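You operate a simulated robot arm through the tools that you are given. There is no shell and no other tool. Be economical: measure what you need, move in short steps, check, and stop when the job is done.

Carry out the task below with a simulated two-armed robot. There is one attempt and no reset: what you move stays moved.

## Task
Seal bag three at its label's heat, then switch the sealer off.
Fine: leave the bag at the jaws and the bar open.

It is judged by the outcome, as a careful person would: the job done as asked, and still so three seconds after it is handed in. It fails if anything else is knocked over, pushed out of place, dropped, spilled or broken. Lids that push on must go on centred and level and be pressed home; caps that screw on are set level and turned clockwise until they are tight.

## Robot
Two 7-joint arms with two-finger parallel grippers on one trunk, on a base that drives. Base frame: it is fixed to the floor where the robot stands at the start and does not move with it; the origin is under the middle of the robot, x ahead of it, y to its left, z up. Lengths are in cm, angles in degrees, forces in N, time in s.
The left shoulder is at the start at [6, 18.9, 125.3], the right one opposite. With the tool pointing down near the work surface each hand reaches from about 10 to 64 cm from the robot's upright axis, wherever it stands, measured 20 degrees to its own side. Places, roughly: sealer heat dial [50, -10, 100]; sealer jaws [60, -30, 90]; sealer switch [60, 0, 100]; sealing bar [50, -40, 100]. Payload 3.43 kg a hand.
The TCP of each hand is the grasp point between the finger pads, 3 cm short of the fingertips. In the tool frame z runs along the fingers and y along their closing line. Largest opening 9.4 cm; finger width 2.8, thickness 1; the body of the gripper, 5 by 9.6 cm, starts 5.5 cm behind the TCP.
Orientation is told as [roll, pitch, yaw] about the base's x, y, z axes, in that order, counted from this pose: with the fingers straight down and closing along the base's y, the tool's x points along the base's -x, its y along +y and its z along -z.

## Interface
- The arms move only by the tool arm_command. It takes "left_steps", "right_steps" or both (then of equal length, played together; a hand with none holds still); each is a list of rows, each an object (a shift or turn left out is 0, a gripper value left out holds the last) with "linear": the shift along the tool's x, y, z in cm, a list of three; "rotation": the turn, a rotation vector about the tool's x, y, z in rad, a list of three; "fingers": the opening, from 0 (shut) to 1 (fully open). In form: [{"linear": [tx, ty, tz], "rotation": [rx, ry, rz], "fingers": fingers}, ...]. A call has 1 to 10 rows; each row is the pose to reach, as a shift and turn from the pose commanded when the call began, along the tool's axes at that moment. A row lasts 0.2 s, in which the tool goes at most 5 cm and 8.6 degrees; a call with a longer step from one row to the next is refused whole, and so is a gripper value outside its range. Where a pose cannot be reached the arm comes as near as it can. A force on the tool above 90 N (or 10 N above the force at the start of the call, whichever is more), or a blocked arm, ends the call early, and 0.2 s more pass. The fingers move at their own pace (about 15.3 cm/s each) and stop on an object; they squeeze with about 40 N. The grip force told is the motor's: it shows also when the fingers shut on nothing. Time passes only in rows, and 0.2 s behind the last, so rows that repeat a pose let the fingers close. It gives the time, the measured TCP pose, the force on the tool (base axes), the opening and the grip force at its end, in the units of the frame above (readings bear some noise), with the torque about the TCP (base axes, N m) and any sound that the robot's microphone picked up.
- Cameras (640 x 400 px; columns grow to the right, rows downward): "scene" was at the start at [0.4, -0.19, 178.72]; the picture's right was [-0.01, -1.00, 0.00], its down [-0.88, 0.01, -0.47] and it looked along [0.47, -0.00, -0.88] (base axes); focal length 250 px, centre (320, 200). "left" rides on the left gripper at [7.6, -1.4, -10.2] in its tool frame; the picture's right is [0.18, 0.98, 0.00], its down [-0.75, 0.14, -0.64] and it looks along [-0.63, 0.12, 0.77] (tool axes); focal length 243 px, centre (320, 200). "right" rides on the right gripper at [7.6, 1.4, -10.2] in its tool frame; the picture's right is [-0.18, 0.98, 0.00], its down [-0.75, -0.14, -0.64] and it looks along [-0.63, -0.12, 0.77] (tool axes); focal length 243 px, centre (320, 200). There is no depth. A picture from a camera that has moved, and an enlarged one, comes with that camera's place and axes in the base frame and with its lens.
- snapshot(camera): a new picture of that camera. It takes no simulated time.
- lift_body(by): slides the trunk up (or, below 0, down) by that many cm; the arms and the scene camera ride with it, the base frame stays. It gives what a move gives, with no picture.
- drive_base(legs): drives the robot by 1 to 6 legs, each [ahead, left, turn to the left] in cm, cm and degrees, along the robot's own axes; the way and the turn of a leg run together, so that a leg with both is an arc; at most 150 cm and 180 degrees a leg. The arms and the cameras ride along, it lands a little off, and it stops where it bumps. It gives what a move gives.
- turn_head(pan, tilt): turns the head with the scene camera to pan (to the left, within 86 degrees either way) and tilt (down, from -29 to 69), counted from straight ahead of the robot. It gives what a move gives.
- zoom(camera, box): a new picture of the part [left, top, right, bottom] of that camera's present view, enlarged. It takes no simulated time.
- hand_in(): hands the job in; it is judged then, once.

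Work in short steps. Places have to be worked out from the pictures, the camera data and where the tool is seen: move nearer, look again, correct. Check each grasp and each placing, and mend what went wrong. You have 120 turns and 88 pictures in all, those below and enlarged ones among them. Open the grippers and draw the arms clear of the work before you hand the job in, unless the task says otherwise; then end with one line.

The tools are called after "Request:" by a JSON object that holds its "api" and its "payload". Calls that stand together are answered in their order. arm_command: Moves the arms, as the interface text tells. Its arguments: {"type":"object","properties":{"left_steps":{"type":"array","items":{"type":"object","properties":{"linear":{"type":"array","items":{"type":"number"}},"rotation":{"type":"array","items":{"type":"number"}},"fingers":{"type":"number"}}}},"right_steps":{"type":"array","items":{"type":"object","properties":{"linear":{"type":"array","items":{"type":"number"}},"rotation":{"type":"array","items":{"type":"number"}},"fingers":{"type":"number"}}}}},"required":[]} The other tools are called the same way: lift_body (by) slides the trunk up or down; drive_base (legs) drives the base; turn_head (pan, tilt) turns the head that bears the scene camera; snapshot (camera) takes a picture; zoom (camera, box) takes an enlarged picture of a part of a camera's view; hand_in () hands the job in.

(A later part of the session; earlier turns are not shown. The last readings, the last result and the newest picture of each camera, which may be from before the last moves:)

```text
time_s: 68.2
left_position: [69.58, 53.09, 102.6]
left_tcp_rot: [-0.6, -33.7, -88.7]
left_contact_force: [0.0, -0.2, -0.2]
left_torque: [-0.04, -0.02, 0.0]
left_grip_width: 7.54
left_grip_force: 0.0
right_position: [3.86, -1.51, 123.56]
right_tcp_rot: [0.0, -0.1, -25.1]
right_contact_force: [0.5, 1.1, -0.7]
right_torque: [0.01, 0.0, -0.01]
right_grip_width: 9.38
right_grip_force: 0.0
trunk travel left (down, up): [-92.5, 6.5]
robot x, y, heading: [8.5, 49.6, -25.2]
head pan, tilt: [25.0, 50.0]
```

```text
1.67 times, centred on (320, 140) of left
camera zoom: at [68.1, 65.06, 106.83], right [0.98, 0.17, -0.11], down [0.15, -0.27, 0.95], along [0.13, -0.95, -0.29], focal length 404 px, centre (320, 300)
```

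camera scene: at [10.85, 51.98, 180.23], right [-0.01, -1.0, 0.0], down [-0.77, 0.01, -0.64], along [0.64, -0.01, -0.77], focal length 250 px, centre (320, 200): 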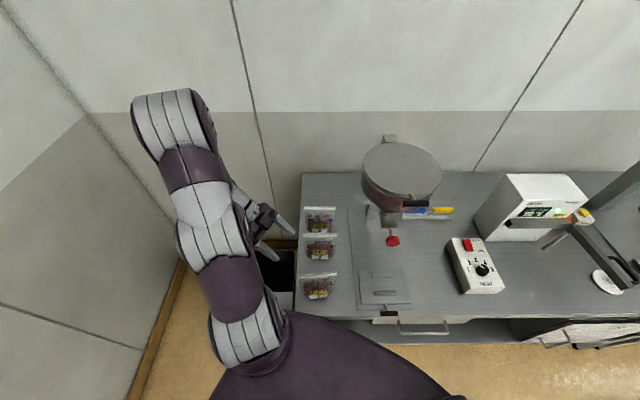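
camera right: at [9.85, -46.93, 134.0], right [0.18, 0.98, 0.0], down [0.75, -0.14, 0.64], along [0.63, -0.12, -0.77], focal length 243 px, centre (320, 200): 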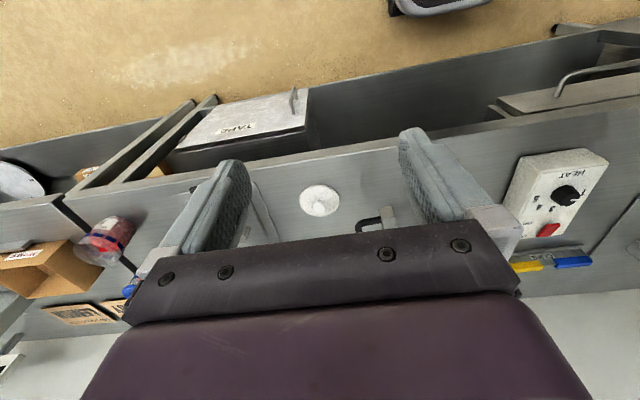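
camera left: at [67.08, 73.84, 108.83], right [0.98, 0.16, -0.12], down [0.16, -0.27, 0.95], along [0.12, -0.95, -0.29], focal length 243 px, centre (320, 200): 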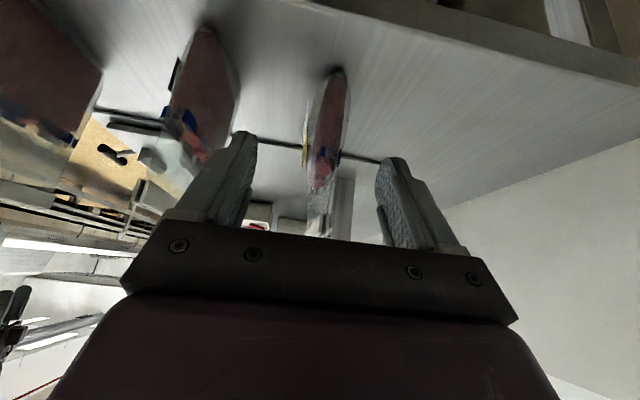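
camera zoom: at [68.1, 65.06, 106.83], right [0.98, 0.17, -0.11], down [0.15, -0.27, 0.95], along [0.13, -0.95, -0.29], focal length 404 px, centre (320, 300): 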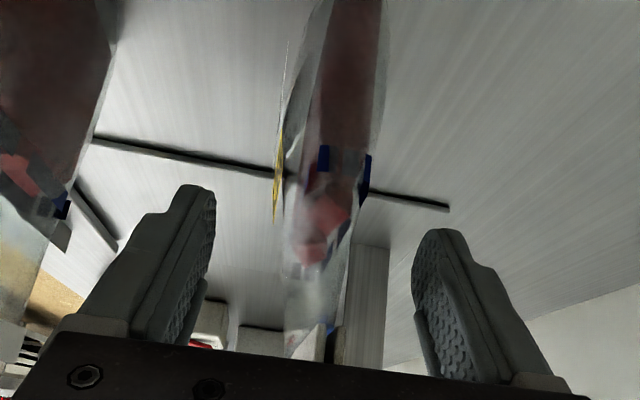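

No contact and the bag is centred between the pads. Closing the fingers.

Request:
{"api": "arm_command", "payload": {"left_steps": [{"fingers": 0.4}, {"fingers": 0}, {"fingers": 0}, {"fingers": 0}, {"fingers": 0}]}}

Request:
{"api": "arm_command", "payload": {"left_steps": [{"linear": [-0.55, 0, -0.83]}, {"linear": [-1.1, 0, -1.67]}, {"linear": [-1.65, 0, -2.5]}, {"linear": [-1.65, 0, -2.5]}]}}

Request:
{"api": "zoom", "payload": {"camera": "scene", "box": [270, 160, 390, 250]}}

```text
time_s: 69.4
left_position: [69.57, 53.01, 102.53]
left_tcp_rot: [-0.6, -33.8, -88.8]
left_contact_force: [0.1, 0.0, -0.6]
left_torque: [-0.06, -0.04, 0.06]
left_grip_width: 2.45
left_grip_force: 40.4
right_position: [3.82, -1.62, 123.63]
right_tcp_rot: [-0.1, 0.0, -25.2]
right_contact_force: [-0.3, -0.3, -0.2]
right_torque: [0.01, 0.01, 0.02]
right_grip_width: 9.41
right_grip_force: 0.0
trunk travel left (down, up): [-92.5, 6.5]
robot x, y, heading: [8.75, 49.67, -25.1]
head pan, tilt: [25.0, 50.0]
```

```text
time_s: 70.4
left_position: [69.8, 53.03, 105.75]
left_tcp_rot: [-0.6, -33.8, -88.9]
left_contact_force: [0.1, 0.5, -1.0]
left_torque: [0.03, 0.02, -0.01]
left_grip_width: 2.46
left_grip_force: 40.0
right_position: [3.94, -1.62, 123.75]
right_tcp_rot: [-0.2, 0.0, -25.1]
right_contact_force: [0.2, -0.4, 0.3]
right_torque: [-0.02, 0.02, 0.03]
right_grip_width: 9.39
right_grip_force: 0.1
trunk travel left (down, up): [-92.5, 6.5]
robot x, y, heading: [8.79, 49.3, -24.8]
head pan, tilt: [25.0, 50.0]
```

```text
4.44 times, centred on (330, 205) of scene
camera zoom: at [10.94, 51.98, 180.23], right [0.0, -1.0, 0.0], down [-0.77, 0.0, -0.64], along [0.64, 0.0, -0.77], focal length 1111 px, centre (276, 178)
```

zoom: 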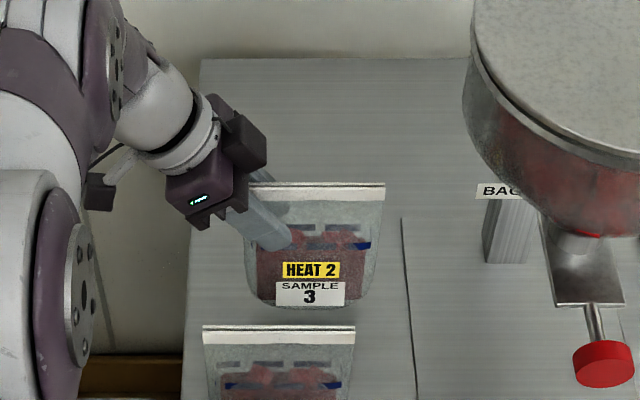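

Bag 3 is lifted cleanly and level. I shift it left away from the hopper, then straight up over the other bags.

Request:
{"api": "arm_command", "payload": {"left_steps": [{"linear": [1.5, 0, -2.2]}, {"linear": [3, 0, -4.4]}, {"linear": [1.4, 0, -6.9]}, {"linear": [-0.2, 0, -9.4]}, {"linear": [-1.9, 0, -11.9]}, {"linear": [-3.6, 0, -14.4]}, {"linear": [-5.3, 0, -16.9]}, {"linear": [-5.3, 0, -16.9]}]}}

Request:
{"api": "snapshot", "payload": {"camera": "scene"}}

```text
time_s: 72.2
left_position: [68.19, 57.13, 120.82]
left_tcp_rot: [-0.7, -33.7, -88.8]
left_contact_force: [-0.1, -0.5, -2.3]
left_torque: [0.09, -0.01, -0.02]
left_grip_width: 2.46
left_grip_force: 39.7
left hand out of reach, approached as far as the arm can: row 6, 7, 8
right_position: [3.85, -1.57, 123.6]
right_tcp_rot: [-0.1, 0.0, -25.1]
right_contact_force: [0.4, -0.4, 0.1]
right_torque: [-0.03, 0.0, -0.01]
right_grip_width: 9.41
right_grip_force: 0.0
trunk travel left (down, up): [-92.5, 6.5]
robot x, y, heading: [8.37, 49.5, -25.1]
head pan, tilt: [25.0, 50.0]
```

```text
27 pictures are left
camera scene: at [10.99, 52.03, 180.23], right [0.0, -1.0, 0.0], down [-0.77, 0.0, -0.64], along [0.64, 0.0, -0.77], focal length 250 px, centre (320, 200)
```

scene: 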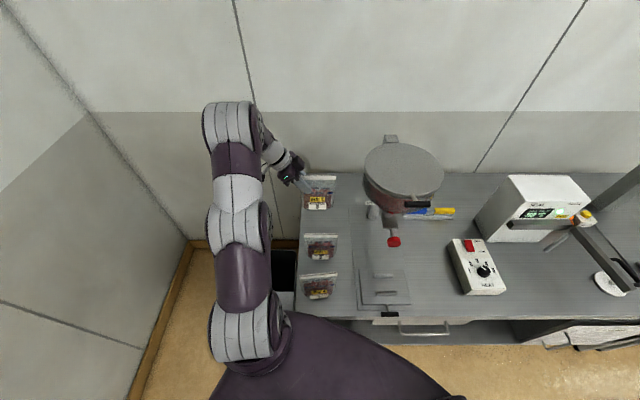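

Bag bottom is at ≈108.7, just above the others (106.5). I raise the trunk 6 cm for margin.

Request:
{"api": "lift_body", "payload": {"by": 6}}

```text
time_s: 73.2
left_position: [68.19, 57.2, 126.87]
left_tcp_rot: [-0.5, -33.7, -88.8]
left_contact_force: [-0.2, -1.1, -1.9]
left_torque: [0.1, 0.0, -0.03]
left_grip_width: 2.44
left_grip_force: 40.3
right_position: [3.9, -1.63, 129.64]
right_tcp_rot: [0.0, -0.1, -25.1]
right_contact_force: [-0.5, 0.1, -0.2]
right_torque: [0.01, 0.01, 0.02]
right_grip_width: 9.4
right_grip_force: 0.1
trunk travel left (down, up): [-98.5, 0.5]
robot x, y, heading: [8.58, 49.76, -24.9]
head pan, tilt: [25.0, 50.0]
```

Now I back away from the bench with the bag held high.

Request:
{"api": "drive_base", "payload": {"legs": [[-42, 0, 0]]}}

```text
time_s: 75.8
left_position: [29.86, 75.01, 126.71]
left_tcp_rot: [-0.7, -33.7, -88.9]
left_contact_force: [0.1, -0.1, -1.6]
left_torque: [0.08, -0.01, 0.0]
left_grip_width: 2.45
left_grip_force: 39.9
right_position: [-34.57, 16.36, 129.65]
right_tcp_rot: [-0.1, 0.0, -25.2]
right_contact_force: [-0.4, 0.4, 0.9]
right_torque: [-0.01, 0.01, -0.02]
right_grip_width: 9.39
right_grip_force: 0.1
trunk travel left (down, up): [-98.5, 0.5]
robot x, y, heading: [-30.21, 67.7, -25.3]
head pan, tilt: [25.0, 50.0]
```

The bag is clear of the bench. Now drive parallel to the bench (−y) by 95.7 cm.

Request:
{"api": "drive_base", "payload": {"legs": [[40.9, -86.5, 0]]}}

Request:
{"api": "snapshot", "payload": {"camera": "scene"}}

```text
time_s: 80.8
left_position: [28.26, -22.98, 126.8]
left_tcp_rot: [-0.6, -33.7, -90.6]
left_contact_force: [0.2, 1.0, -2.0]
left_torque: [0.07, 0.0, -0.07]
left_grip_width: 2.43
left_grip_force: 39.8
right_position: [-37.81, -79.62, 129.71]
right_tcp_rot: [-0.2, 0.0, -26.9]
right_contact_force: [-0.1, -0.2, -0.6]
right_torque: [-0.02, 0.01, -0.02]
right_grip_width: 9.39
right_grip_force: 0.1
trunk travel left (down, up): [-98.5, 0.5]
robot x, y, heading: [-31.84, -28.64, -26.7]
head pan, tilt: [25.0, 50.0]
```

```text
26 pictures are left
camera scene: at [-29.05, -26.2, 186.23], right [-0.03, -1.0, 0.0], down [-0.77, 0.03, -0.64], along [0.64, -0.02, -0.77], focal length 250 px, centre (320, 200)
```

scene: 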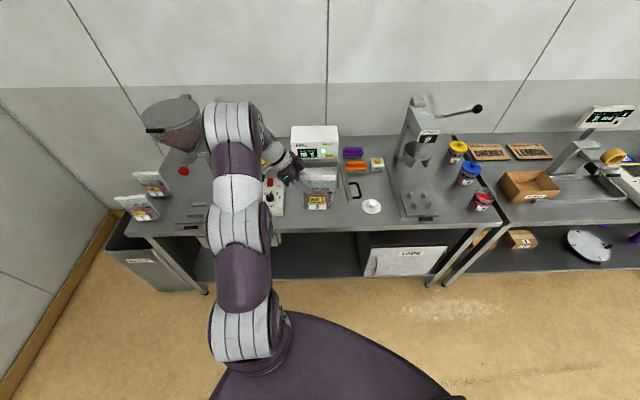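

Positioned in front of the sealer with the bag high. I drive forward so the bag ends about 6 cm in front of the jaw.

Request:
{"api": "drive_base", "payload": {"legs": [[21.7, 13.5, 0]]}}

Request:
{"api": "snapshot", "payload": {"camera": "scene"}}

```text
time_s: 82.7
left_position: [53.14, -20.64, 126.92]
left_tcp_rot: [-0.5, -33.7, -90.8]
left_contact_force: [0.0, 0.1, -2.6]
left_torque: [0.08, 0.05, 0.0]
left_grip_width: 2.42
left_grip_force: 40.4
right_position: [-13.08, -77.23, 129.53]
right_tcp_rot: [0.0, -0.1, -27.0]
right_contact_force: [0.1, -0.5, 1.0]
right_torque: [0.02, -0.02, -0.02]
right_grip_width: 9.39
right_grip_force: 0.1
trunk travel left (down, up): [-98.5, 0.5]
robot x, y, heading: [-6.23, -26.0, -27.0]
head pan, tilt: [25.0, 50.0]
```

```text
25 pictures are left
camera scene: at [-4.32, -23.83, 186.24], right [-0.04, -1.0, 0.0], down [-0.76, 0.03, -0.64], along [0.64, -0.02, -0.76], focal length 250 px, centre (320, 200)
```

scene: 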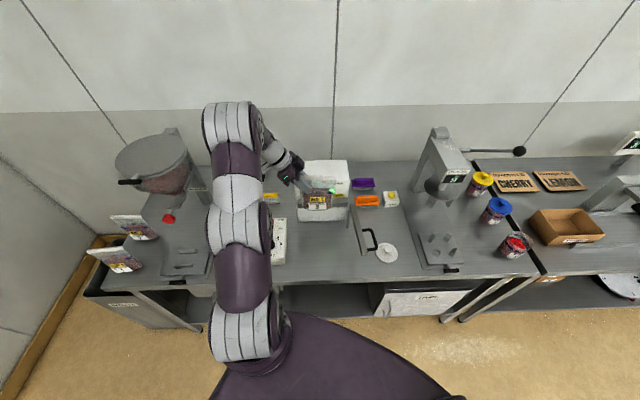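

Bag hovers before the jaw at x≈53. I lower the trunk by 20 cm and check.

Request:
{"api": "lift_body", "payload": {"by": -20}}

Request:
{"api": "zoom", "payload": {"camera": "scene", "box": [220, 110, 440, 290]}}

```text
time_s: 84.8
left_position: [53.41, -20.6, 106.79]
left_tcp_rot: [-0.7, -33.7, -90.7]
left_contact_force: [-0.4, 0.4, -1.9]
left_torque: [0.09, -0.02, -0.01]
left_grip_width: 2.42
left_grip_force: 40.4
right_position: [-12.94, -77.22, 109.7]
right_tcp_rot: [-0.2, 0.0, -27.1]
right_contact_force: [0.8, -0.5, -0.4]
right_torque: [0.01, 0.0, -0.01]
right_grip_width: 9.41
right_grip_force: 0.0
trunk travel left (down, up): [-78.5, 20.5]
robot x, y, heading: [-6.56, -26.4, -27.2]
head pan, tilt: [25.0, 50.0]
```

```text
2.22 times, centred on (330, 200) of scene
camera zoom: at [-3.99, -23.79, 166.24], right [-0.04, -1.0, 0.0], down [-0.77, 0.03, -0.64], along [0.64, -0.02, -0.77], focal length 555 px, centre (298, 200)
```

zoom: 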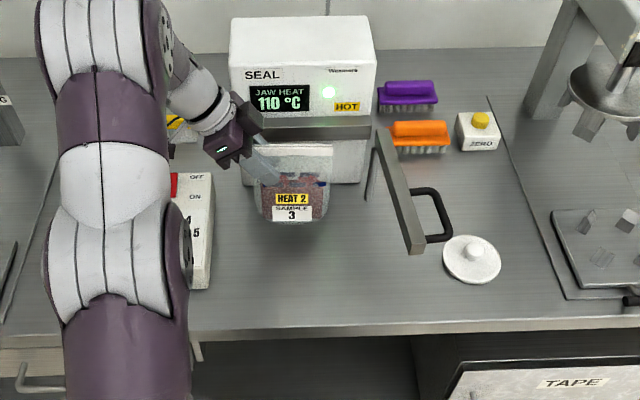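

Jaw heat 110 °C with a green ready lamp. I lower the remaining ~4.1 cm.

Request:
{"api": "lift_body", "payload": {"by": -4.1}}

```text
time_s: 85.7
left_position: [53.26, -20.68, 102.75]
left_tcp_rot: [-0.6, -33.8, -90.7]
left_contact_force: [-2.5, 0.8, 4.4]
left_torque: [-0.4, 0.14, -0.15]
left_grip_width: 2.41
left_grip_force: 40.0
right_position: [-12.89, -77.26, 105.59]
right_tcp_rot: [-0.2, 0.1, -27.0]
right_contact_force: [0.2, -0.1, 0.0]
right_torque: [-0.04, 0.05, 0.02]
right_grip_width: 9.4
right_grip_force: 0.0
trunk travel left (down, up): [-74.4, 24.6]
robot x, y, heading: [-6.7, -26.38, -27.2]
head pan, tilt: [25.0, 50.0]
```

The bag touches the bench (force +4 N). I open the fingers and withdraw along the finger axis.

Request:
{"api": "arm_command", "payload": {"left_steps": [{"fingers": 0.7}, {"fingers": 0.7}, {"linear": [0, 0, -3]}, {"linear": [0, 0, -6.5]}, {"linear": [0, 0, -10]}, {"linear": [0, 0, -10]}]}}

Request:
{"api": "zoom", "payload": {"camera": "scene", "box": [220, 110, 440, 290]}}

```text
time_s: 87.1
left_position: [49.09, -18.02, 105.28]
left_tcp_rot: [-0.6, -33.7, -90.7]
left_contact_force: [-1.0, 0.3, -0.1]
left_torque: [0.01, 0.01, 0.0]
left_grip_width: 6.62
left_grip_force: 0.1
left hand out of reach, approached as far as the arm can: row 3, 4, 5, 6
right_position: [-12.87, -77.33, 105.53]
right_tcp_rot: [-0.2, 0.0, -27.1]
right_contact_force: [0.1, 0.4, 0.5]
right_torque: [0.02, -0.04, 0.01]
right_grip_width: 9.39
right_grip_force: 0.0
trunk travel left (down, up): [-74.4, 24.6]
robot x, y, heading: [-6.0, -26.34, -27.0]
head pan, tilt: [25.0, 50.0]
```

```text
2.22 times, centred on (330, 200) of scene
camera zoom: at [-4.01, -23.8, 162.13], right [-0.04, -1.0, 0.0], down [-0.77, 0.03, -0.64], along [0.64, -0.02, -0.77], focal length 555 px, centre (298, 200)
```

zoom: 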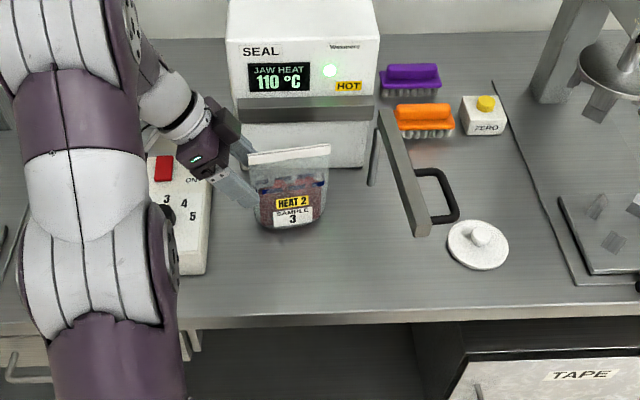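

The bag stands before the jaw (slightly rotated, ~5°). I open fully and lift the hand straight up with the trunk to free it.

Request:
{"api": "arm_command", "payload": {"left_steps": [{"fingers": 1}, {"fingers": 1}]}}

Request:
{"api": "lift_body", "payload": {"by": 24}}

Request:
{"api": "zoom", "payload": {"camera": "scene", "box": [220, 130, 440, 290]}}

```text
time_s: 87.7
left_position: [49.16, -17.94, 105.28]
left_tcp_rot: [-0.5, -33.7, -90.7]
left_contact_force: [-0.3, 0.4, -0.1]
left_torque: [0.01, -0.01, 0.01]
left_grip_width: 9.42
left_grip_force: 0.2
right_position: [-12.8, -77.21, 105.49]
right_tcp_rot: [-0.2, 0.0, -27.0]
right_contact_force: [-0.6, 0.0, 0.5]
right_torque: [0.0, 0.03, 0.01]
right_grip_width: 9.41
right_grip_force: 0.1
trunk travel left (down, up): [-74.4, 24.6]
robot x, y, heading: [-5.9, -26.13, -27.1]
head pan, tilt: [25.0, 50.0]
```

```text
time_s: 90.2
left_position: [49.12, -17.82, 129.19]
left_tcp_rot: [-0.5, -33.8, -90.7]
left_contact_force: [-0.3, -0.5, 0.4]
left_torque: [0.03, -0.01, 0.01]
left_grip_width: 9.43
left_grip_force: 0.0
right_position: [-12.79, -77.07, 129.48]
right_tcp_rot: [-0.1, 0.0, -26.9]
right_contact_force: [0.0, 0.6, 0.2]
right_torque: [-0.02, 0.0, 0.01]
right_grip_width: 9.38
right_grip_force: 0.1
trunk travel left (down, up): [-98.4, 0.6]
robot x, y, heading: [-6.37, -26.18, -27.1]
head pan, tilt: [25.0, 50.0]
```

```text
2.50 times, centred on (330, 210) of scene
camera zoom: at [-3.99, -23.8, 186.13], right [-0.04, -1.0, 0.0], down [-0.77, 0.03, -0.64], along [0.64, -0.02, -0.77], focal length 625 px, centre (295, 175)
```

zoom: 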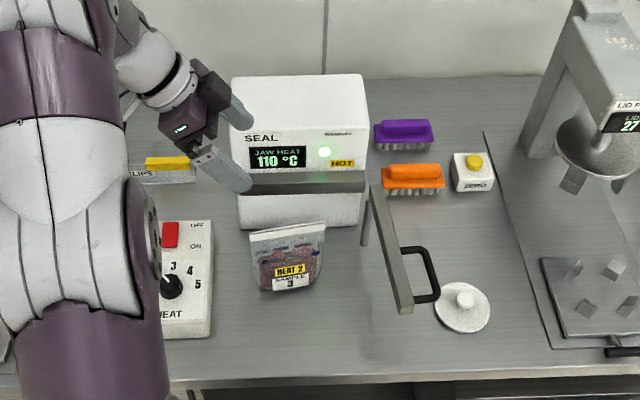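

The bag is free and upright at ≈(51.8, −24.5), rotated ~8°. I back off, square the base up to the bench.

Request:
{"api": "drive_base", "payload": {"legs": [[-15, 0, 0], [0, 0, 27]]}}

Request:
{"api": "arm_command", "payload": {"left_steps": [{"rotation": [0, 0.12, 0]}, {"rotation": [0, 0.24, 0]}, {"rotation": [0, 0.36, 0]}, {"rotation": [0, 0.48, 0]}, {"rotation": [0, 0.588, 0]}, {"rotation": [0, 0.588, 0]}]}}

Request:
{"api": "arm_command", "payload": {"left_steps": [{"rotation": [0, 0, -0.14]}, {"rotation": [0, 0, -0.28]}, {"rotation": [0, 0, -0.42]}, {"rotation": [0, 0, -0.56]}, {"rotation": [0, 0, -0.7]}, {"rotation": [0, 0, -0.84]}, {"rotation": [0, 0, -0.98]}, {"rotation": [0, 0, -1.11]}, {"rotation": [0, 0, -1.11]}]}}

```text
time_s: 92.9
left_position: [26.16, 13.03, 129.21]
left_tcp_rot: [-0.7, -33.8, -63.7]
left_contact_force: [1.1, 0.6, -0.8]
left_torque: [0.0, -0.02, -0.02]
left_grip_width: 9.41
left_grip_force: 0.2
right_position: [-1.99, -68.03, 129.47]
right_tcp_rot: [-0.1, 0.0, 0.0]
right_contact_force: [-0.2, -0.6, 0.3]
right_torque: [-0.02, 0.07, -0.03]
right_grip_width: 9.39
right_grip_force: 0.1
trunk travel left (down, up): [-98.4, 0.6]
robot x, y, heading: [-19.07, -19.23, -0.2]
head pan, tilt: [25.0, 50.0]
```

```text
time_s: 94.3
left_position: [26.25, 13.09, 129.15]
left_tcp_rot: [-0.5, 0.0, -64.0]
left_contact_force: [0.1, 0.3, 0.0]
left_torque: [-0.02, 0.02, -0.05]
left_grip_width: 9.41
left_grip_force: 0.0
right_position: [-1.94, -67.77, 129.53]
right_tcp_rot: [-0.2, 0.0, -0.1]
right_contact_force: [-0.4, 0.4, -0.1]
right_torque: [0.03, -0.01, 0.0]
right_grip_width: 9.38
right_grip_force: 0.0
trunk travel left (down, up): [-98.4, 0.6]
robot x, y, heading: [-19.35, -19.63, 0.0]
head pan, tilt: [25.0, 50.0]
```

```text
time_s: 96.3
left_position: [26.23, 13.08, 129.17]
left_tcp_rot: [-0.2, 0.5, -0.3]
left_contact_force: [-0.3, -0.1, -0.9]
left_torque: [-0.01, 0.02, 0.03]
left_grip_width: 9.41
left_grip_force: 0.1
right_position: [-2.06, -67.85, 129.59]
right_tcp_rot: [-0.1, 0.0, 0.1]
right_contact_force: [-0.4, 0.0, -0.1]
right_torque: [0.01, 0.0, 0.01]
right_grip_width: 9.41
right_grip_force: 0.0
trunk travel left (down, up): [-98.4, 0.6]
robot x, y, heading: [-19.63, -19.72, -0.2]
head pan, tilt: [25.0, 50.0]
```

Left hand is level again. I bring it in front of the trunk before driving forward.

Request:
{"api": "arm_command", "payload": {"left_steps": [{"linear": [2, -4, 0]}, {"linear": [4, -8, 0]}, {"linear": [6, -12, 0]}, {"linear": [8, -16, 0]}, {"linear": [10, -20, 0]}, {"linear": [11, -24, 0]}, {"linear": [12, -28, 0]}, {"linear": [12, -30, 0]}, {"linear": [12, -30, 0]}]}}

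Request:
{"api": "drive_base", "payload": {"legs": [[26, 3, 0]]}}

Request:
{"api": "turn_head", "payload": {"pan": -5, "tilt": 50}}

Request:
{"api": "snapshot", "payload": {"camera": "scene"}}

```text
time_s: 98.3
left_position: [14.06, -16.63, 129.6]
left_tcp_rot: [-0.3, 0.4, -0.3]
left_contact_force: [-1.1, 0.6, -0.6]
left_torque: [-0.01, 0.01, 0.03]
left_grip_width: 9.4
left_grip_force: 0.1
right_position: [-2.08, -67.65, 129.51]
right_tcp_rot: [0.0, 0.0, 0.0]
right_contact_force: [-0.1, 0.3, -0.2]
right_torque: [0.02, 0.02, -0.02]
right_grip_width: 9.38
right_grip_force: 0.0
trunk travel left (down, up): [-98.4, 0.6]
robot x, y, heading: [-19.2, -19.27, 0.1]
head pan, tilt: [25.0, 50.0]
```

```text
time_s: 100.2
left_position: [40.26, -14.05, 129.61]
left_tcp_rot: [-0.2, 0.3, -0.8]
left_contact_force: [0.2, 0.2, 0.2]
left_torque: [-0.01, -0.01, -0.02]
left_grip_width: 9.39
left_grip_force: 0.1
right_position: [23.65, -65.22, 129.61]
right_tcp_rot: [0.0, -0.1, -0.4]
right_contact_force: [-0.1, -0.1, 0.3]
right_torque: [-0.02, -0.01, -0.01]
right_grip_width: 9.4
right_grip_force: 0.1
trunk travel left (down, up): [-98.4, 0.6]
robot x, y, heading: [6.79, -16.56, -0.6]
head pan, tilt: [25.0, 50.0]
```

```text
time_s: 101.1
left_position: [40.38, -14.02, 129.5]
left_tcp_rot: [-0.2, 0.5, -0.8]
left_contact_force: [-0.5, -0.2, -0.1]
left_torque: [0.05, -0.03, 0.01]
left_grip_width: 9.41
left_grip_force: 0.0
right_position: [23.94, -65.08, 129.55]
right_tcp_rot: [-0.2, 0.0, -0.5]
right_contact_force: [0.4, 0.0, -0.5]
right_torque: [0.0, 0.01, 0.0]
right_grip_width: 9.4
right_grip_force: 0.1
trunk travel left (down, up): [-98.4, 0.6]
robot x, y, heading: [6.98, -16.27, -0.6]
head pan, tilt: [-5.0, 50.0]
```

```text
21 pictures are left
camera scene: at [8.62, -17.32, 186.13], right [-0.09, -1.0, 0.0], down [-0.76, 0.07, -0.64], along [0.64, -0.06, -0.77], focal length 250 px, centre (320, 200)
```

scene: 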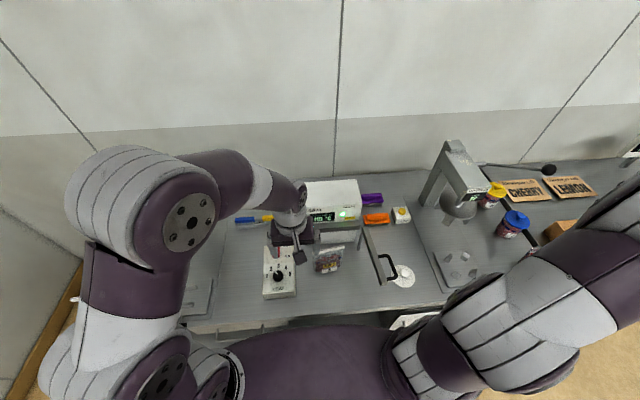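

Base is at (7, −16.3), squared. I take the left hand, fingers half open, above the point just in front of the bag.

Request:
{"api": "arm_command", "payload": {"left_steps": [{"linear": [0, -3, 2], "fingers": 0.5}, {"linear": [-1, -6, 5], "fingers": 0.5}, {"linear": [-2, -9, 8]}, {"linear": [-3.5, -10.5, 12]}, {"linear": [-3.5, -10.5, 16]}, {"linear": [-3.5, -10.5, 20]}, {"linear": [-3.5, -10.5, 20]}]}}

Request:
{"api": "snapshot", "payload": {"camera": "left"}}

```text
time_s: 102.7
left_position: [43.6, -24.82, 109.6]
left_tcp_rot: [-0.2, 0.4, -0.9]
left_contact_force: [-0.3, 0.9, 0.5]
left_torque: [0.01, 0.0, -0.03]
left_grip_width: 4.68
left_grip_force: 0.0
right_position: [23.85, -65.1, 129.57]
right_tcp_rot: [-0.1, -0.1, -0.5]
right_contact_force: [0.4, 0.2, -0.1]
right_torque: [0.0, 0.05, 0.02]
right_grip_width: 9.41
right_grip_force: 0.1
trunk travel left (down, up): [-98.4, 0.6]
robot x, y, heading: [6.87, -16.42, -0.4]
head pan, tilt: [-5.0, 50.0]
```

```text
20 pictures are left
camera left: at [36.04, -26.03, 119.84], right [-0.17, 0.99, 0.0], down [0.76, 0.13, 0.64], along [0.63, 0.11, -0.77], focal length 243 px, centre (320, 200)
```

left: 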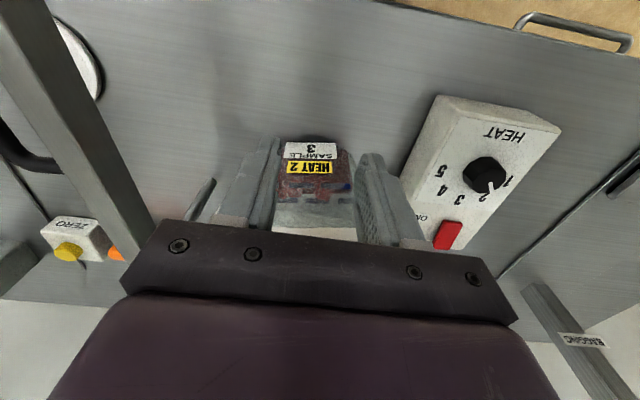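

Bag front is at x≈49 and centred on the hand. I tilt the fingers forward 17° (palm back from the bag mouth), then descend.

Request:
{"api": "arm_command", "payload": {"left_steps": [{"linear": [1.5, 0, 0], "rotation": [0, -0.15, 0]}, {"linear": [1.5, 0, 0], "rotation": [0, -0.3, 0]}, {"linear": [1.5, 0, 4], "rotation": [0, -0.3, 0]}, {"linear": [1.5, 0, 8], "rotation": [0, -0.3, 0]}, {"linear": [1.5, 0, 12], "rotation": [0, -0.3, 0]}, {"linear": [1.5, 0, 13.5], "rotation": [0, -0.3, 0]}, {"linear": [1.5, 0, 13.5], "rotation": [0, -0.3, 0]}]}}

```text
time_s: 104.3
left_position: [41.66, -24.72, 96.18]
left_tcp_rot: [-0.1, -16.8, -0.8]
left_contact_force: [-0.6, 0.4, -0.1]
left_torque: [0.01, 0.01, -0.03]
left_grip_width: 4.72
left_grip_force: 0.0
right_position: [23.81, -65.24, 129.66]
right_tcp_rot: [0.0, 0.0, -0.4]
right_contact_force: [-0.5, 0.1, 0.7]
right_torque: [0.02, 0.0, 0.02]
right_grip_width: 9.43
right_grip_force: 0.1
trunk travel left (down, up): [-98.4, 0.6]
robot x, y, heading: [6.83, -16.34, -0.8]
head pan, tilt: [-5.0, 50.0]
```

Now I push gently in +x by 10 cm (about 5 cm of bag travel) and look.

Request:
{"api": "arm_command", "payload": {"left_steps": [{"linear": [-2, 0, 0.6]}, {"linear": [-4, 0, 1.2]}, {"linear": [-5, 0, 1.5]}, {"linear": [-6, 0, 1.8]}, {"linear": [-7, 0, 2.1]}, {"linear": [-8, 0, 2.4]}, {"linear": [-9, 0, 2.7]}, {"linear": [-9.6, 0, 2.9]}, {"linear": [-9.6, 0, 2.9]}]}}

Request:
{"api": "zoom", "payload": {"camera": "scene", "box": [240, 160, 420, 310]}}

Request:
{"api": "snapshot", "payload": {"camera": "left"}}

```text
time_s: 106.3
left_position: [52.11, -24.86, 96.01]
left_tcp_rot: [-0.2, -16.9, -0.8]
left_contact_force: [-0.4, 0.2, -0.1]
left_torque: [0.04, -0.02, -0.01]
left_grip_width: 4.71
left_grip_force: 0.0
right_position: [23.97, -65.09, 129.51]
right_tcp_rot: [-0.1, 0.1, -0.6]
right_contact_force: [0.2, 0.2, -0.4]
right_torque: [-0.01, 0.01, -0.02]
right_grip_width: 9.41
right_grip_force: 0.0
trunk travel left (down, up): [-98.4, 0.6]
robot x, y, heading: [6.75, -16.45, -0.5]
head pan, tilt: [-5.0, 50.0]
```

```text
2.67 times, centred on (330, 235) of scene
camera zoom: at [8.52, -17.35, 186.13], right [-0.1, -1.0, 0.0], down [-0.76, 0.07, -0.64], along [0.64, -0.06, -0.77], focal length 666 px, centre (293, 107)
```

zoom: 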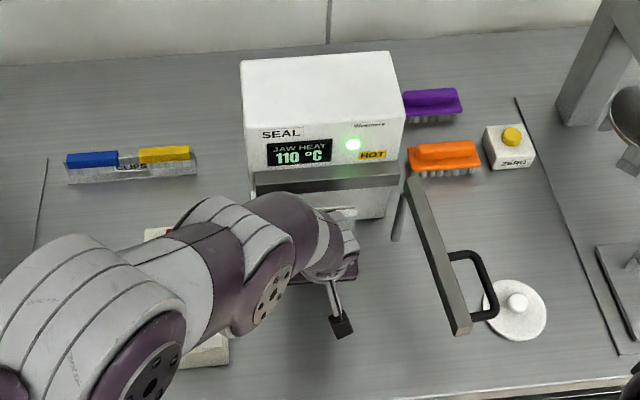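

```text
18 pictures are left
camera left: at [41.78, -26.11, 103.56], right [-0.16, 0.99, -0.06], down [0.54, 0.14, 0.83], along [0.83, 0.1, -0.55], focal length 243 px, centre (320, 200)
```

left: 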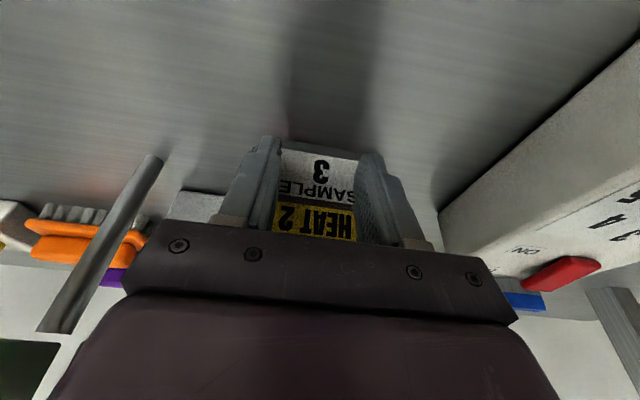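

The bag is moving; its strip is about 4–5 cm from the jaw. I push 3 cm further.

Request:
{"api": "arm_command", "payload": {"left_steps": [{"linear": [-0.96, 0, 0.29]}, {"linear": [-1.92, 0, 0.58]}, {"linear": [-2.87, 0, 0.87]}, {"linear": [-2.87, 0, 0.87]}]}}

Request:
{"api": "zoom", "payload": {"camera": "scene", "box": [300, 200, 380, 260]}}

```text
time_s: 107.3
left_position: [54.93, -24.7, 96.0]
left_tcp_rot: [-0.3, -16.7, -0.8]
left_contact_force: [0.1, -0.9, 0.7]
left_torque: [-0.02, -0.02, 0.0]
left_grip_width: 4.71
left_grip_force: 0.0
right_position: [23.82, -65.06, 129.6]
right_tcp_rot: [0.0, 0.0, -0.5]
right_contact_force: [-0.4, 0.4, -0.4]
right_torque: [-0.01, 0.0, 0.0]
right_grip_width: 9.39
right_grip_force: 0.1
trunk travel left (down, up): [-98.4, 0.6]
robot x, y, heading: [6.66, -16.54, -0.5]
head pan, tilt: [-5.0, 50.0]
```

```text
6.67 times, centred on (340, 230) of scene
camera zoom: at [8.54, -17.34, 186.13], right [-0.1, -1.0, 0.0], down [-0.76, 0.07, -0.64], along [0.64, -0.06, -0.77], focal length 1666 px, centre (187, 0)
```

zoom: 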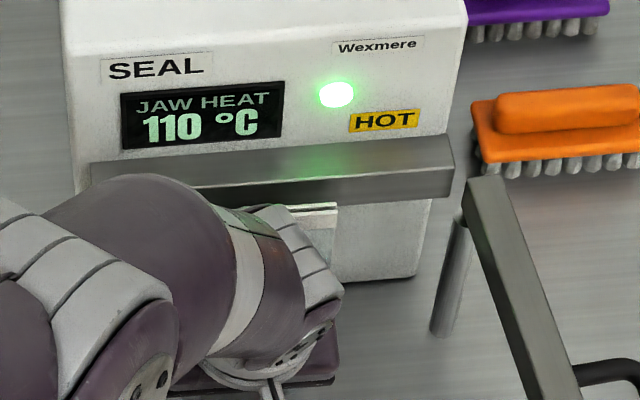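

The strip's rear is at x≈59.0, the jaw face at 60.3. I push 1.3 cm more slowly, watching force.

Request:
{"api": "arm_command", "payload": {"left_steps": [{"linear": [-0.4, 0, 0.12]}, {"linear": [-0.8, 0, 0.24]}, {"linear": [-1.2, 0, 0.36]}, {"linear": [-1.2, 0, 0.36]}]}}

Request:
{"api": "zoom", "payload": {"camera": "scene", "box": [300, 200, 380, 260]}}

```text
time_s: 108.3
left_position: [56.38, -24.9, 96.16]
left_tcp_rot: [-0.2, -16.7, -0.8]
left_contact_force: [-1.0, -0.2, 0.0]
left_torque: [0.04, 0.04, 0.06]
left_grip_width: 4.7
left_grip_force: 0.7
right_position: [23.92, -65.2, 129.62]
right_tcp_rot: [-0.2, 0.0, -0.5]
right_contact_force: [0.3, 0.3, -0.9]
right_torque: [-0.03, -0.01, 0.04]
right_grip_width: 9.41
right_grip_force: 0.0
trunk travel left (down, up): [-98.4, 0.6]
robot x, y, heading: [6.93, -16.58, -0.5]
head pan, tilt: [-5.0, 50.0]
```

```text
6.67 times, centred on (340, 230) of scene
camera zoom: at [8.51, -17.34, 186.13], right [-0.1, -1.0, 0.0], down [-0.76, 0.07, -0.64], along [0.64, -0.06, -0.77], focal length 1666 px, centre (187, 0)
```

zoom: 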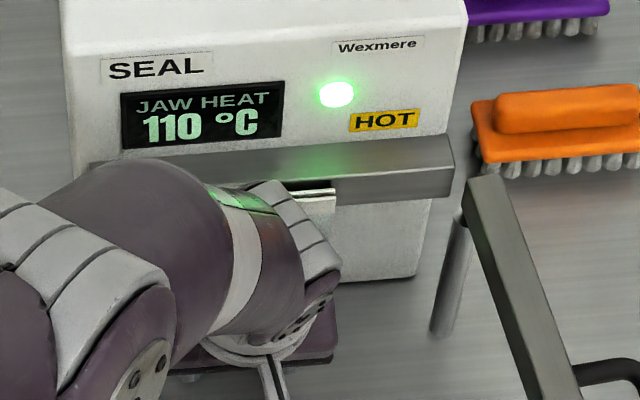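

The strip now stands against the jaw face (x≈60.2). I withdraw the left hand: straight back, then up and left.

Request:
{"api": "arm_command", "payload": {"left_steps": [{"linear": [3, 0, -0.9]}, {"linear": [6, 0, -1.8]}, {"linear": [9, 0, -2.7]}, {"linear": [12, 0, -3.6]}, {"linear": [12, 1, -7.6]}, {"linear": [12, 2, -12]}, {"linear": [12, 4, -16]}, {"linear": [12, 8, -18]}, {"linear": [12, 12, -20]}, {"linear": [12, 12, -20]}]}}

Request:
{"api": "zoom", "payload": {"camera": "scene", "box": [280, 190, 420, 300]}}

```text
time_s: 110.5
left_position: [38.76, -12.58, 111.83]
left_tcp_rot: [-0.2, -16.8, -0.9]
left_contact_force: [-0.3, -0.3, 0.4]
left_torque: [-0.02, -0.02, -0.01]
left_grip_width: 4.71
left_grip_force: 0.0
right_position: [23.86, -65.22, 129.51]
right_tcp_rot: [0.0, 0.0, -0.6]
right_contact_force: [-0.3, -0.5, -0.2]
right_torque: [0.02, 0.03, 0.02]
right_grip_width: 9.4
right_grip_force: 0.0
trunk travel left (down, up): [-98.4, 0.6]
robot x, y, heading: [6.98, -16.28, -0.5]
head pan, tilt: [-5.0, 50.0]
```

```text
3.64 times, centred on (350, 245) of scene
camera zoom: at [8.54, -17.44, 186.13], right [-0.1, -1.0, 0.0], down [-0.76, 0.07, -0.64], along [0.64, -0.06, -0.77], focal length 909 px, centre (211, 36)
```

zoom: 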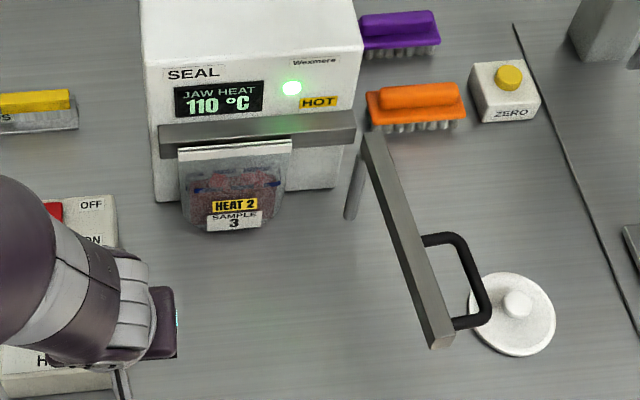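

The bag is well placed (strip y −19…−31, against the jaw). Handle's outer bar is near (43.8, −47.3, 105.5); hinge near (59.3, −38.4). I move the left hand aside and bring the closed right hand just outside the handle, high first.

Request:
{"api": "arm_command", "payload": {"right_steps": [{"linear": [-3, 2, 2], "fingers": 0}, {"linear": [-6, 4, 4.5], "fingers": 0}, {"linear": [-9, 6, 7]}, {"linear": [-12, 8, 9.5]}, {"linear": [-15, 10, 12]}, {"linear": [-18, 12, 14.5]}, {"linear": [-20, 13.5, 17]}, {"linear": [-20, 13.5, 17]}], "left_steps": [{"linear": [0, 3, -1]}, {"linear": [0, 6, -2]}, {"linear": [0, 9, -3]}, {"linear": [0, 12, -4]}, {"linear": [0, 14, -4]}, {"linear": [0, 14, -4]}, {"linear": [0, 14, -4]}, {"linear": [0, 14, -4]}]}}

Request:
{"api": "zoom", "payload": {"camera": "scene", "box": [280, 190, 460, 310]}}

Request:
{"api": "snapshot", "payload": {"camera": "right"}}

```text
time_s: 112.3
left_position: [37.98, 1.26, 115.67]
left_tcp_rot: [1.1, -15.3, -0.8]
left_contact_force: [-0.4, -0.1, 0.3]
left_torque: [0.01, -0.02, 0.03]
left_grip_width: 4.71
left_grip_force: 0.1
left hand out of reach, approached as far as the arm can: row 5
right_position: [44.28, -51.68, 112.56]
right_tcp_rot: [-0.1, 0.0, -0.6]
right_contact_force: [-0.3, 0.2, 0.3]
right_torque: [0.03, -0.03, 0.0]
right_grip_width: 0.0
right_grip_force: 32.8
trunk travel left (down, up): [-98.4, 0.6]
robot x, y, heading: [6.92, -16.69, -0.5]
head pan, tilt: [-5.0, 50.0]
```

```text
3.33 times, centred on (370, 250) of scene
camera zoom: at [8.48, -17.31, 186.13], right [-0.1, -1.0, 0.0], down [-0.76, 0.07, -0.64], along [0.64, -0.06, -0.77], focal length 833 px, centre (153, 33)
```

zoom: 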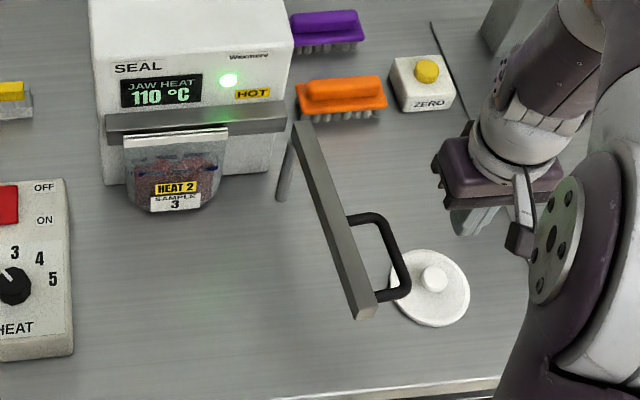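

```text
13 pictures are left
camera right: at [36.75, -50.21, 122.84], right [0.19, 0.98, 0.0], down [0.75, -0.15, 0.64], along [0.63, -0.12, -0.77], focal length 243 px, centre (320, 200)
```

right: 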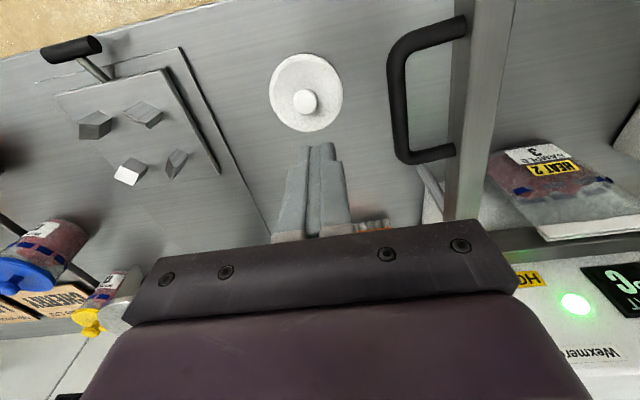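

The right camera shows the handle's grip along x 40.5–48 at y≈−46. I descend outside it and push the bar along its arc about the hinge, part way first.

Request:
{"api": "arm_command", "payload": {"right_steps": [{"linear": [0, 0, 3.5]}, {"linear": [0, 0, 6.6]}, {"linear": [0.3, 3.2, 6.6]}, {"linear": [1.1, 6.2, 6.6]}, {"linear": [2.2, 8.7, 6.6]}, {"linear": [2.8, 11.7, 6.6]}, {"linear": [2.7, 14.7, 6.6]}, {"linear": [2.2, 17.9, 6.6]}, {"linear": [2.2, 17.9, 6.6]}]}}

Request:
{"api": "zoom", "payload": {"camera": "scene", "box": [260, 180, 440, 320]}}

```text
time_s: 114.3
left_position: [38.0, 1.06, 115.63]
left_tcp_rot: [1.1, -15.3, -0.7]
left_contact_force: [-0.6, 0.0, -0.3]
left_torque: [-0.02, -0.02, -0.03]
left_grip_width: 4.69
left_grip_force: 0.0
right_position: [41.98, -33.92, 105.82]
right_tcp_rot: [0.0, -0.1, -0.6]
right_contact_force: [-0.3, 0.2, 0.0]
right_torque: [0.03, 0.0, 0.02]
right_grip_width: 0.0
right_grip_force: 33.5
trunk travel left (down, up): [-98.4, 0.6]
robot x, y, heading: [6.96, -16.34, -0.6]
head pan, tilt: [-5.0, 50.0]
```

```text
2.86 times, centred on (350, 250) of scene
camera zoom: at [8.53, -17.39, 186.13], right [-0.1, -1.0, 0.0], down [-0.76, 0.07, -0.64], along [0.64, -0.06, -0.77], focal length 714 px, centre (234, 57)
```

zoom: 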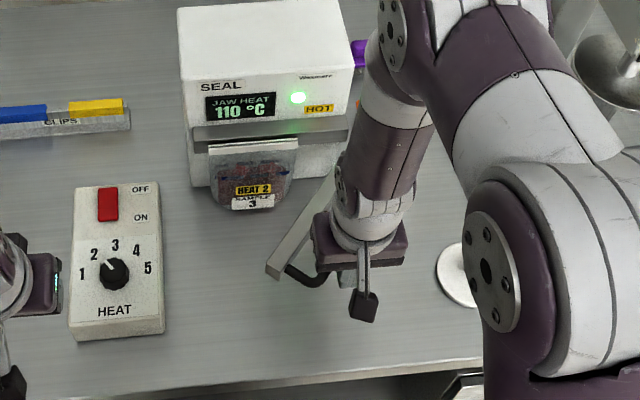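

The bar swings nicely (now ~45°). I continue the arc slowly toward closure.

Request:
{"api": "arm_command", "payload": {"right_steps": [{"linear": [-0.8, 2.2, 0]}, {"linear": [-1.7, 4.3, 0]}, {"linear": [-3.1, 6.2, 0]}, {"linear": [-4.6, 8, 0]}, {"linear": [-5.8, 9.1, 0]}, {"linear": [-7, 10, 0]}, {"linear": [-7.6, 10.4, 0]}, {"linear": [-8.2, 10.8, 0]}, {"linear": [-8.2, 10.8, 0]}]}}

Request:
{"api": "zoom", "payload": {"camera": "scene", "box": [280, 190, 400, 280]}}

```text
time_s: 116.3
left_position: [38.04, 1.19, 115.6]
left_tcp_rot: [1.1, -15.3, -0.8]
left_contact_force: [1.2, -0.1, 0.6]
left_torque: [0.01, -0.01, 0.01]
left_grip_width: 4.71
left_grip_force: 0.0
right_position: [50.11, -23.18, 105.87]
right_tcp_rot: [-0.1, 0.0, -0.4]
right_contact_force: [0.3, 0.6, 0.5]
right_torque: [0.02, -0.01, -0.01]
right_grip_width: 0.0
right_grip_force: 33.5
trunk travel left (down, up): [-98.4, 0.6]
robot x, y, heading: [6.51, -16.7, -0.4]
head pan, tilt: [-5.0, 50.0]
```

```text
4.44 times, centred on (340, 235) of scene
camera zoom: at [8.54, -17.33, 186.13], right [-0.1, -1.0, 0.0], down [-0.76, 0.07, -0.64], along [0.64, -0.06, -0.77], focal length 1111 px, centre (231, 44)
```

zoom: 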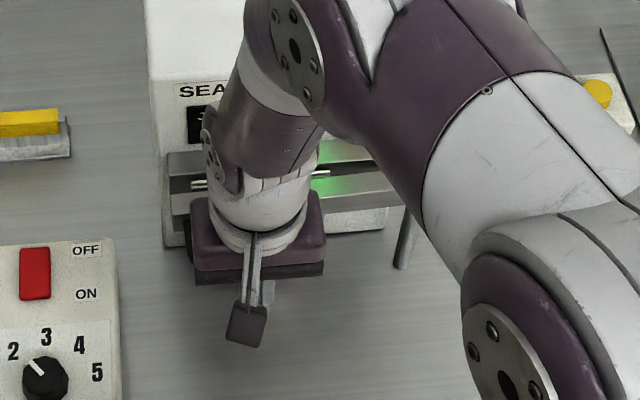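

The bar is nearly closed with the strip between the jaws. I push +x in small steps and watch the force.

Request:
{"api": "arm_command", "payload": {"right_steps": [{"linear": [-0.4, 0.1, 0]}, {"linear": [-0.8, 0.2, 0]}, {"linear": [-1.2, 0.2, 0]}, {"linear": [-1.5, 0.2, 0]}]}}

```text
time_s: 117.3
left_position: [37.9, 1.36, 115.61]
left_tcp_rot: [1.2, -15.5, -0.8]
left_contact_force: [0.0, 0.1, 0.7]
left_torque: [-0.02, 0.0, 0.0]
left_grip_width: 4.7
left_grip_force: 0.1
right_position: [51.32, -22.92, 105.88]
right_tcp_rot: [-0.1, 0.2, -0.5]
right_contact_force: [-10.5, 2.8, -3.0]
right_torque: [-0.04, 0.11, 0.07]
right_grip_width: 0.0
right_grip_force: 33.1
trunk travel left (down, up): [-98.4, 0.6]
robot x, y, heading: [6.88, -16.72, -0.4]
head pan, tilt: [-5.0, 50.0]
```

Resistance of 10 N: the jaws are meeting. I press slightly more and hold while watching.

Request:
{"api": "arm_command", "payload": {"right_steps": [{"linear": [-0.4, 0, 0]}, {"linear": [-0.7, 0, 0]}, {"linear": [-0.7, 0, 0]}, {"linear": [-0.7, 0, 0]}, {"linear": [-0.7, 0, 0]}]}}

Request:
{"api": "zoom", "payload": {"camera": "scene", "box": [280, 180, 400, 270]}}

```text
time_s: 118.5
left_position: [37.52, 1.37, 115.74]
left_tcp_rot: [1.1, -15.5, -0.8]
left_contact_force: [-0.3, -0.1, 0.2]
left_torque: [0.02, -0.01, 0.0]
left_grip_width: 4.71
left_grip_force: 0.1
right_position: [51.59, -23.08, 105.96]
right_tcp_rot: [-0.4, 0.3, -0.5]
right_contact_force: [-39.8, 7.4, -13.3]
right_torque: [0.07, 0.58, 0.18]
right_grip_width: 0.02
right_grip_force: 32.6
trunk travel left (down, up): [-98.4, 0.6]
robot x, y, heading: [6.72, -16.6, -0.7]
head pan, tilt: [-5.0, 50.0]
```

```text
4.44 times, centred on (340, 225) of scene
camera zoom: at [7.57, -17.12, 186.13], right [-0.1, -1.0, 0.0], down [-0.76, 0.07, -0.65], along [0.64, -0.06, -0.76], focal length 1111 px, centre (231, 89)
```

zoom: 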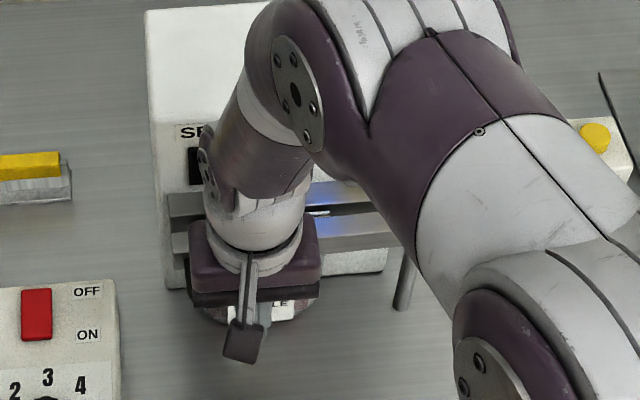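

The lamp turned blue: sealing in progress. I hold the bar closed for 4 s.

Request:
{"api": "arm_command", "payload": {"right_steps": [{"linear": [0, 0, 0]}, {"linear": [0, 0, 0]}, {"linear": [0, 0, 0]}, {"linear": [0, 0, 0]}, {"linear": [0, 0, 0]}, {"linear": [0, 0, 0]}, {"linear": [0, 0, 0]}, {"linear": [0, 0, 0]}, {"linear": [0, 0, 0]}, {"linear": [0, 0, 0]}]}}

Request:
{"api": "arm_command", "payload": {"right_steps": [{"linear": [0, 0, 0]}, {"linear": [0, 0, 0]}, {"linear": [0, 0, 0]}, {"linear": [0, 0, 0]}, {"linear": [0, 0, 0]}, {"linear": [0, 0, 0]}, {"linear": [0, 0, 0]}, {"linear": [0, 0, 0]}, {"linear": [0, 0, 0]}, {"linear": [0, 0, 0]}]}}

Request:
{"api": "zoom", "payload": {"camera": "scene", "box": [280, 180, 400, 270]}}

```text
time_s: 120.7
left_position: [37.47, 1.21, 115.72]
left_tcp_rot: [1.0, -15.7, -0.9]
left_contact_force: [0.0, -0.7, -0.2]
left_torque: [0.01, -0.01, 0.02]
left_grip_width: 4.69
left_grip_force: 0.0
right_position: [51.52, -23.03, 106.0]
right_tcp_rot: [-0.3, 0.3, -0.6]
right_contact_force: [-39.7, 7.2, -12.1]
right_torque: [0.04, 0.57, 0.15]
right_grip_width: 0.0
right_grip_force: 33.2
trunk travel left (down, up): [-98.4, 0.6]
robot x, y, heading: [6.86, -16.8, -0.5]
head pan, tilt: [-5.0, 50.0]
```

```text
time_s: 122.9
left_position: [37.39, 1.32, 115.75]
left_tcp_rot: [0.9, -15.5, -0.7]
left_contact_force: [0.6, -0.5, -0.4]
left_torque: [-0.02, 0.01, -0.02]
left_grip_width: 4.69
left_grip_force: 0.0
right_position: [51.6, -23.07, 106.16]
right_tcp_rot: [-0.3, 0.3, -0.5]
right_contact_force: [-38.6, 6.5, -11.7]
right_torque: [0.0, 0.61, 0.13]
right_grip_width: 0.01
right_grip_force: 32.9
trunk travel left (down, up): [-98.4, 0.6]
robot x, y, heading: [6.57, -16.38, -0.2]
head pan, tilt: [-5.0, 50.0]
```

```text
4.44 times, centred on (340, 225) of scene
camera zoom: at [7.57, -17.15, 186.14], right [-0.1, -1.0, 0.0], down [-0.76, 0.07, -0.65], along [0.64, -0.06, -0.76], focal length 1111 px, centre (231, 89)
```

zoom: 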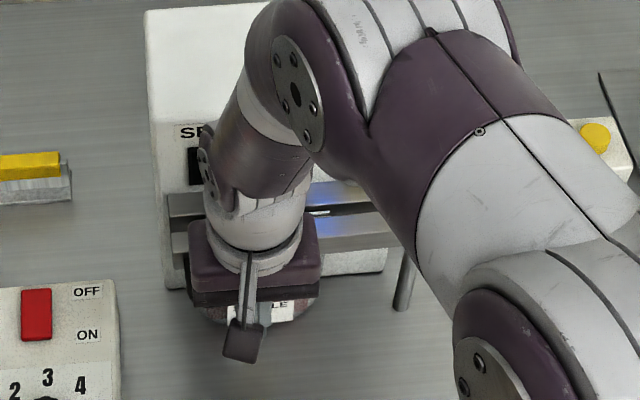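

Blue persists after ~5 s closed. I ease off by moving the hand back and up, then look at the bar and lamp.

Request:
{"api": "arm_command", "payload": {"right_steps": [{"linear": [1.5, 0, 0]}, {"linear": [3.5, 0, 0]}, {"linear": [6, 0, -3]}, {"linear": [8, -2, -7]}, {"linear": [9, -6, -8]}, {"linear": [9, -10, -8]}, {"linear": [9, -14, -8]}, {"linear": [9, -14, -8]}]}}

Request:
{"api": "zoom", "payload": {"camera": "scene", "box": [260, 180, 400, 280]}}

```text
time_s: 124.7
left_position: [38.05, 1.18, 115.63]
left_tcp_rot: [1.1, -15.3, -0.8]
left_contact_force: [0.2, -0.1, -0.3]
left_torque: [-0.01, 0.0, 0.0]
left_grip_width: 4.71
left_grip_force: 0.0
right_position: [43.29, -36.9, 113.86]
right_tcp_rot: [-0.1, 0.0, -0.4]
right_contact_force: [-0.3, -0.1, -0.3]
right_torque: [0.0, 0.01, -0.03]
right_grip_width: 0.0
right_grip_force: 33.2
trunk travel left (down, up): [-98.4, 0.6]
robot x, y, heading: [6.89, -16.55, -0.4]
head pan, tilt: [-5.0, 50.0]
```

```text
4.00 times, centred on (330, 230) of scene
camera zoom: at [8.55, -17.26, 186.13], right [-0.1, -1.0, 0.0], down [-0.76, 0.07, -0.64], along [0.64, -0.06, -0.77], focal length 1000 px, centre (280, 80)
```

zoom: 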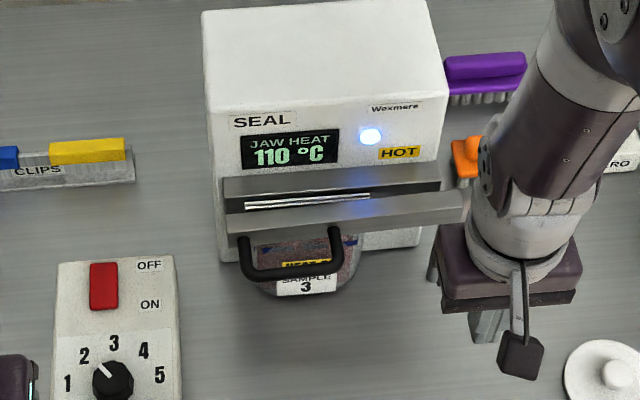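

The seal cycle shows blue; the bar stays closed, so I must pull it open. I yaw the right hand −90° to straddle the handle's grip.

Request:
{"api": "arm_command", "payload": {"right_steps": [{"linear": [0, 0, -1], "rotation": [0, 0, 0.145], "fingers": 0.42}, {"linear": [0, 0, -2], "rotation": [0, 0, 0.29]}, {"linear": [0, 0, -2], "rotation": [0, 0, 0.435]}, {"linear": [0, 0, -2], "rotation": [0, 0, 0.58]}, {"linear": [0, 0, -2], "rotation": [0, 0, 0.725]}, {"linear": [0, 0, -2], "rotation": [0, 0, 0.87]}, {"linear": [0, 0, -2], "rotation": [0, 0, 1.015]}, {"linear": [0, 0, -2], "rotation": [0, 0, 1.16]}, {"linear": [0, 0, -2], "rotation": [0, 0, 1.305]}, {"linear": [0, 0, -2], "rotation": [0, 0, 1.45]}]}}

```text
time_s: 126.9
left_position: [37.99, 1.26, 115.57]
left_tcp_rot: [1.1, -15.3, -0.7]
left_contact_force: [1.0, 0.6, -1.1]
left_torque: [0.0, 0.02, -0.01]
left_grip_width: 4.72
left_grip_force: 0.0
right_position: [43.26, -36.9, 115.93]
right_tcp_rot: [0.1, 0.0, -83.7]
right_contact_force: [-0.5, 0.2, 0.3]
right_torque: [0.0, -0.01, 0.04]
right_grip_width: 3.94
right_grip_force: 0.0
trunk travel left (down, up): [-98.4, 0.6]
robot x, y, heading: [6.86, -16.27, -0.6]
head pan, tilt: [-5.0, 50.0]
```

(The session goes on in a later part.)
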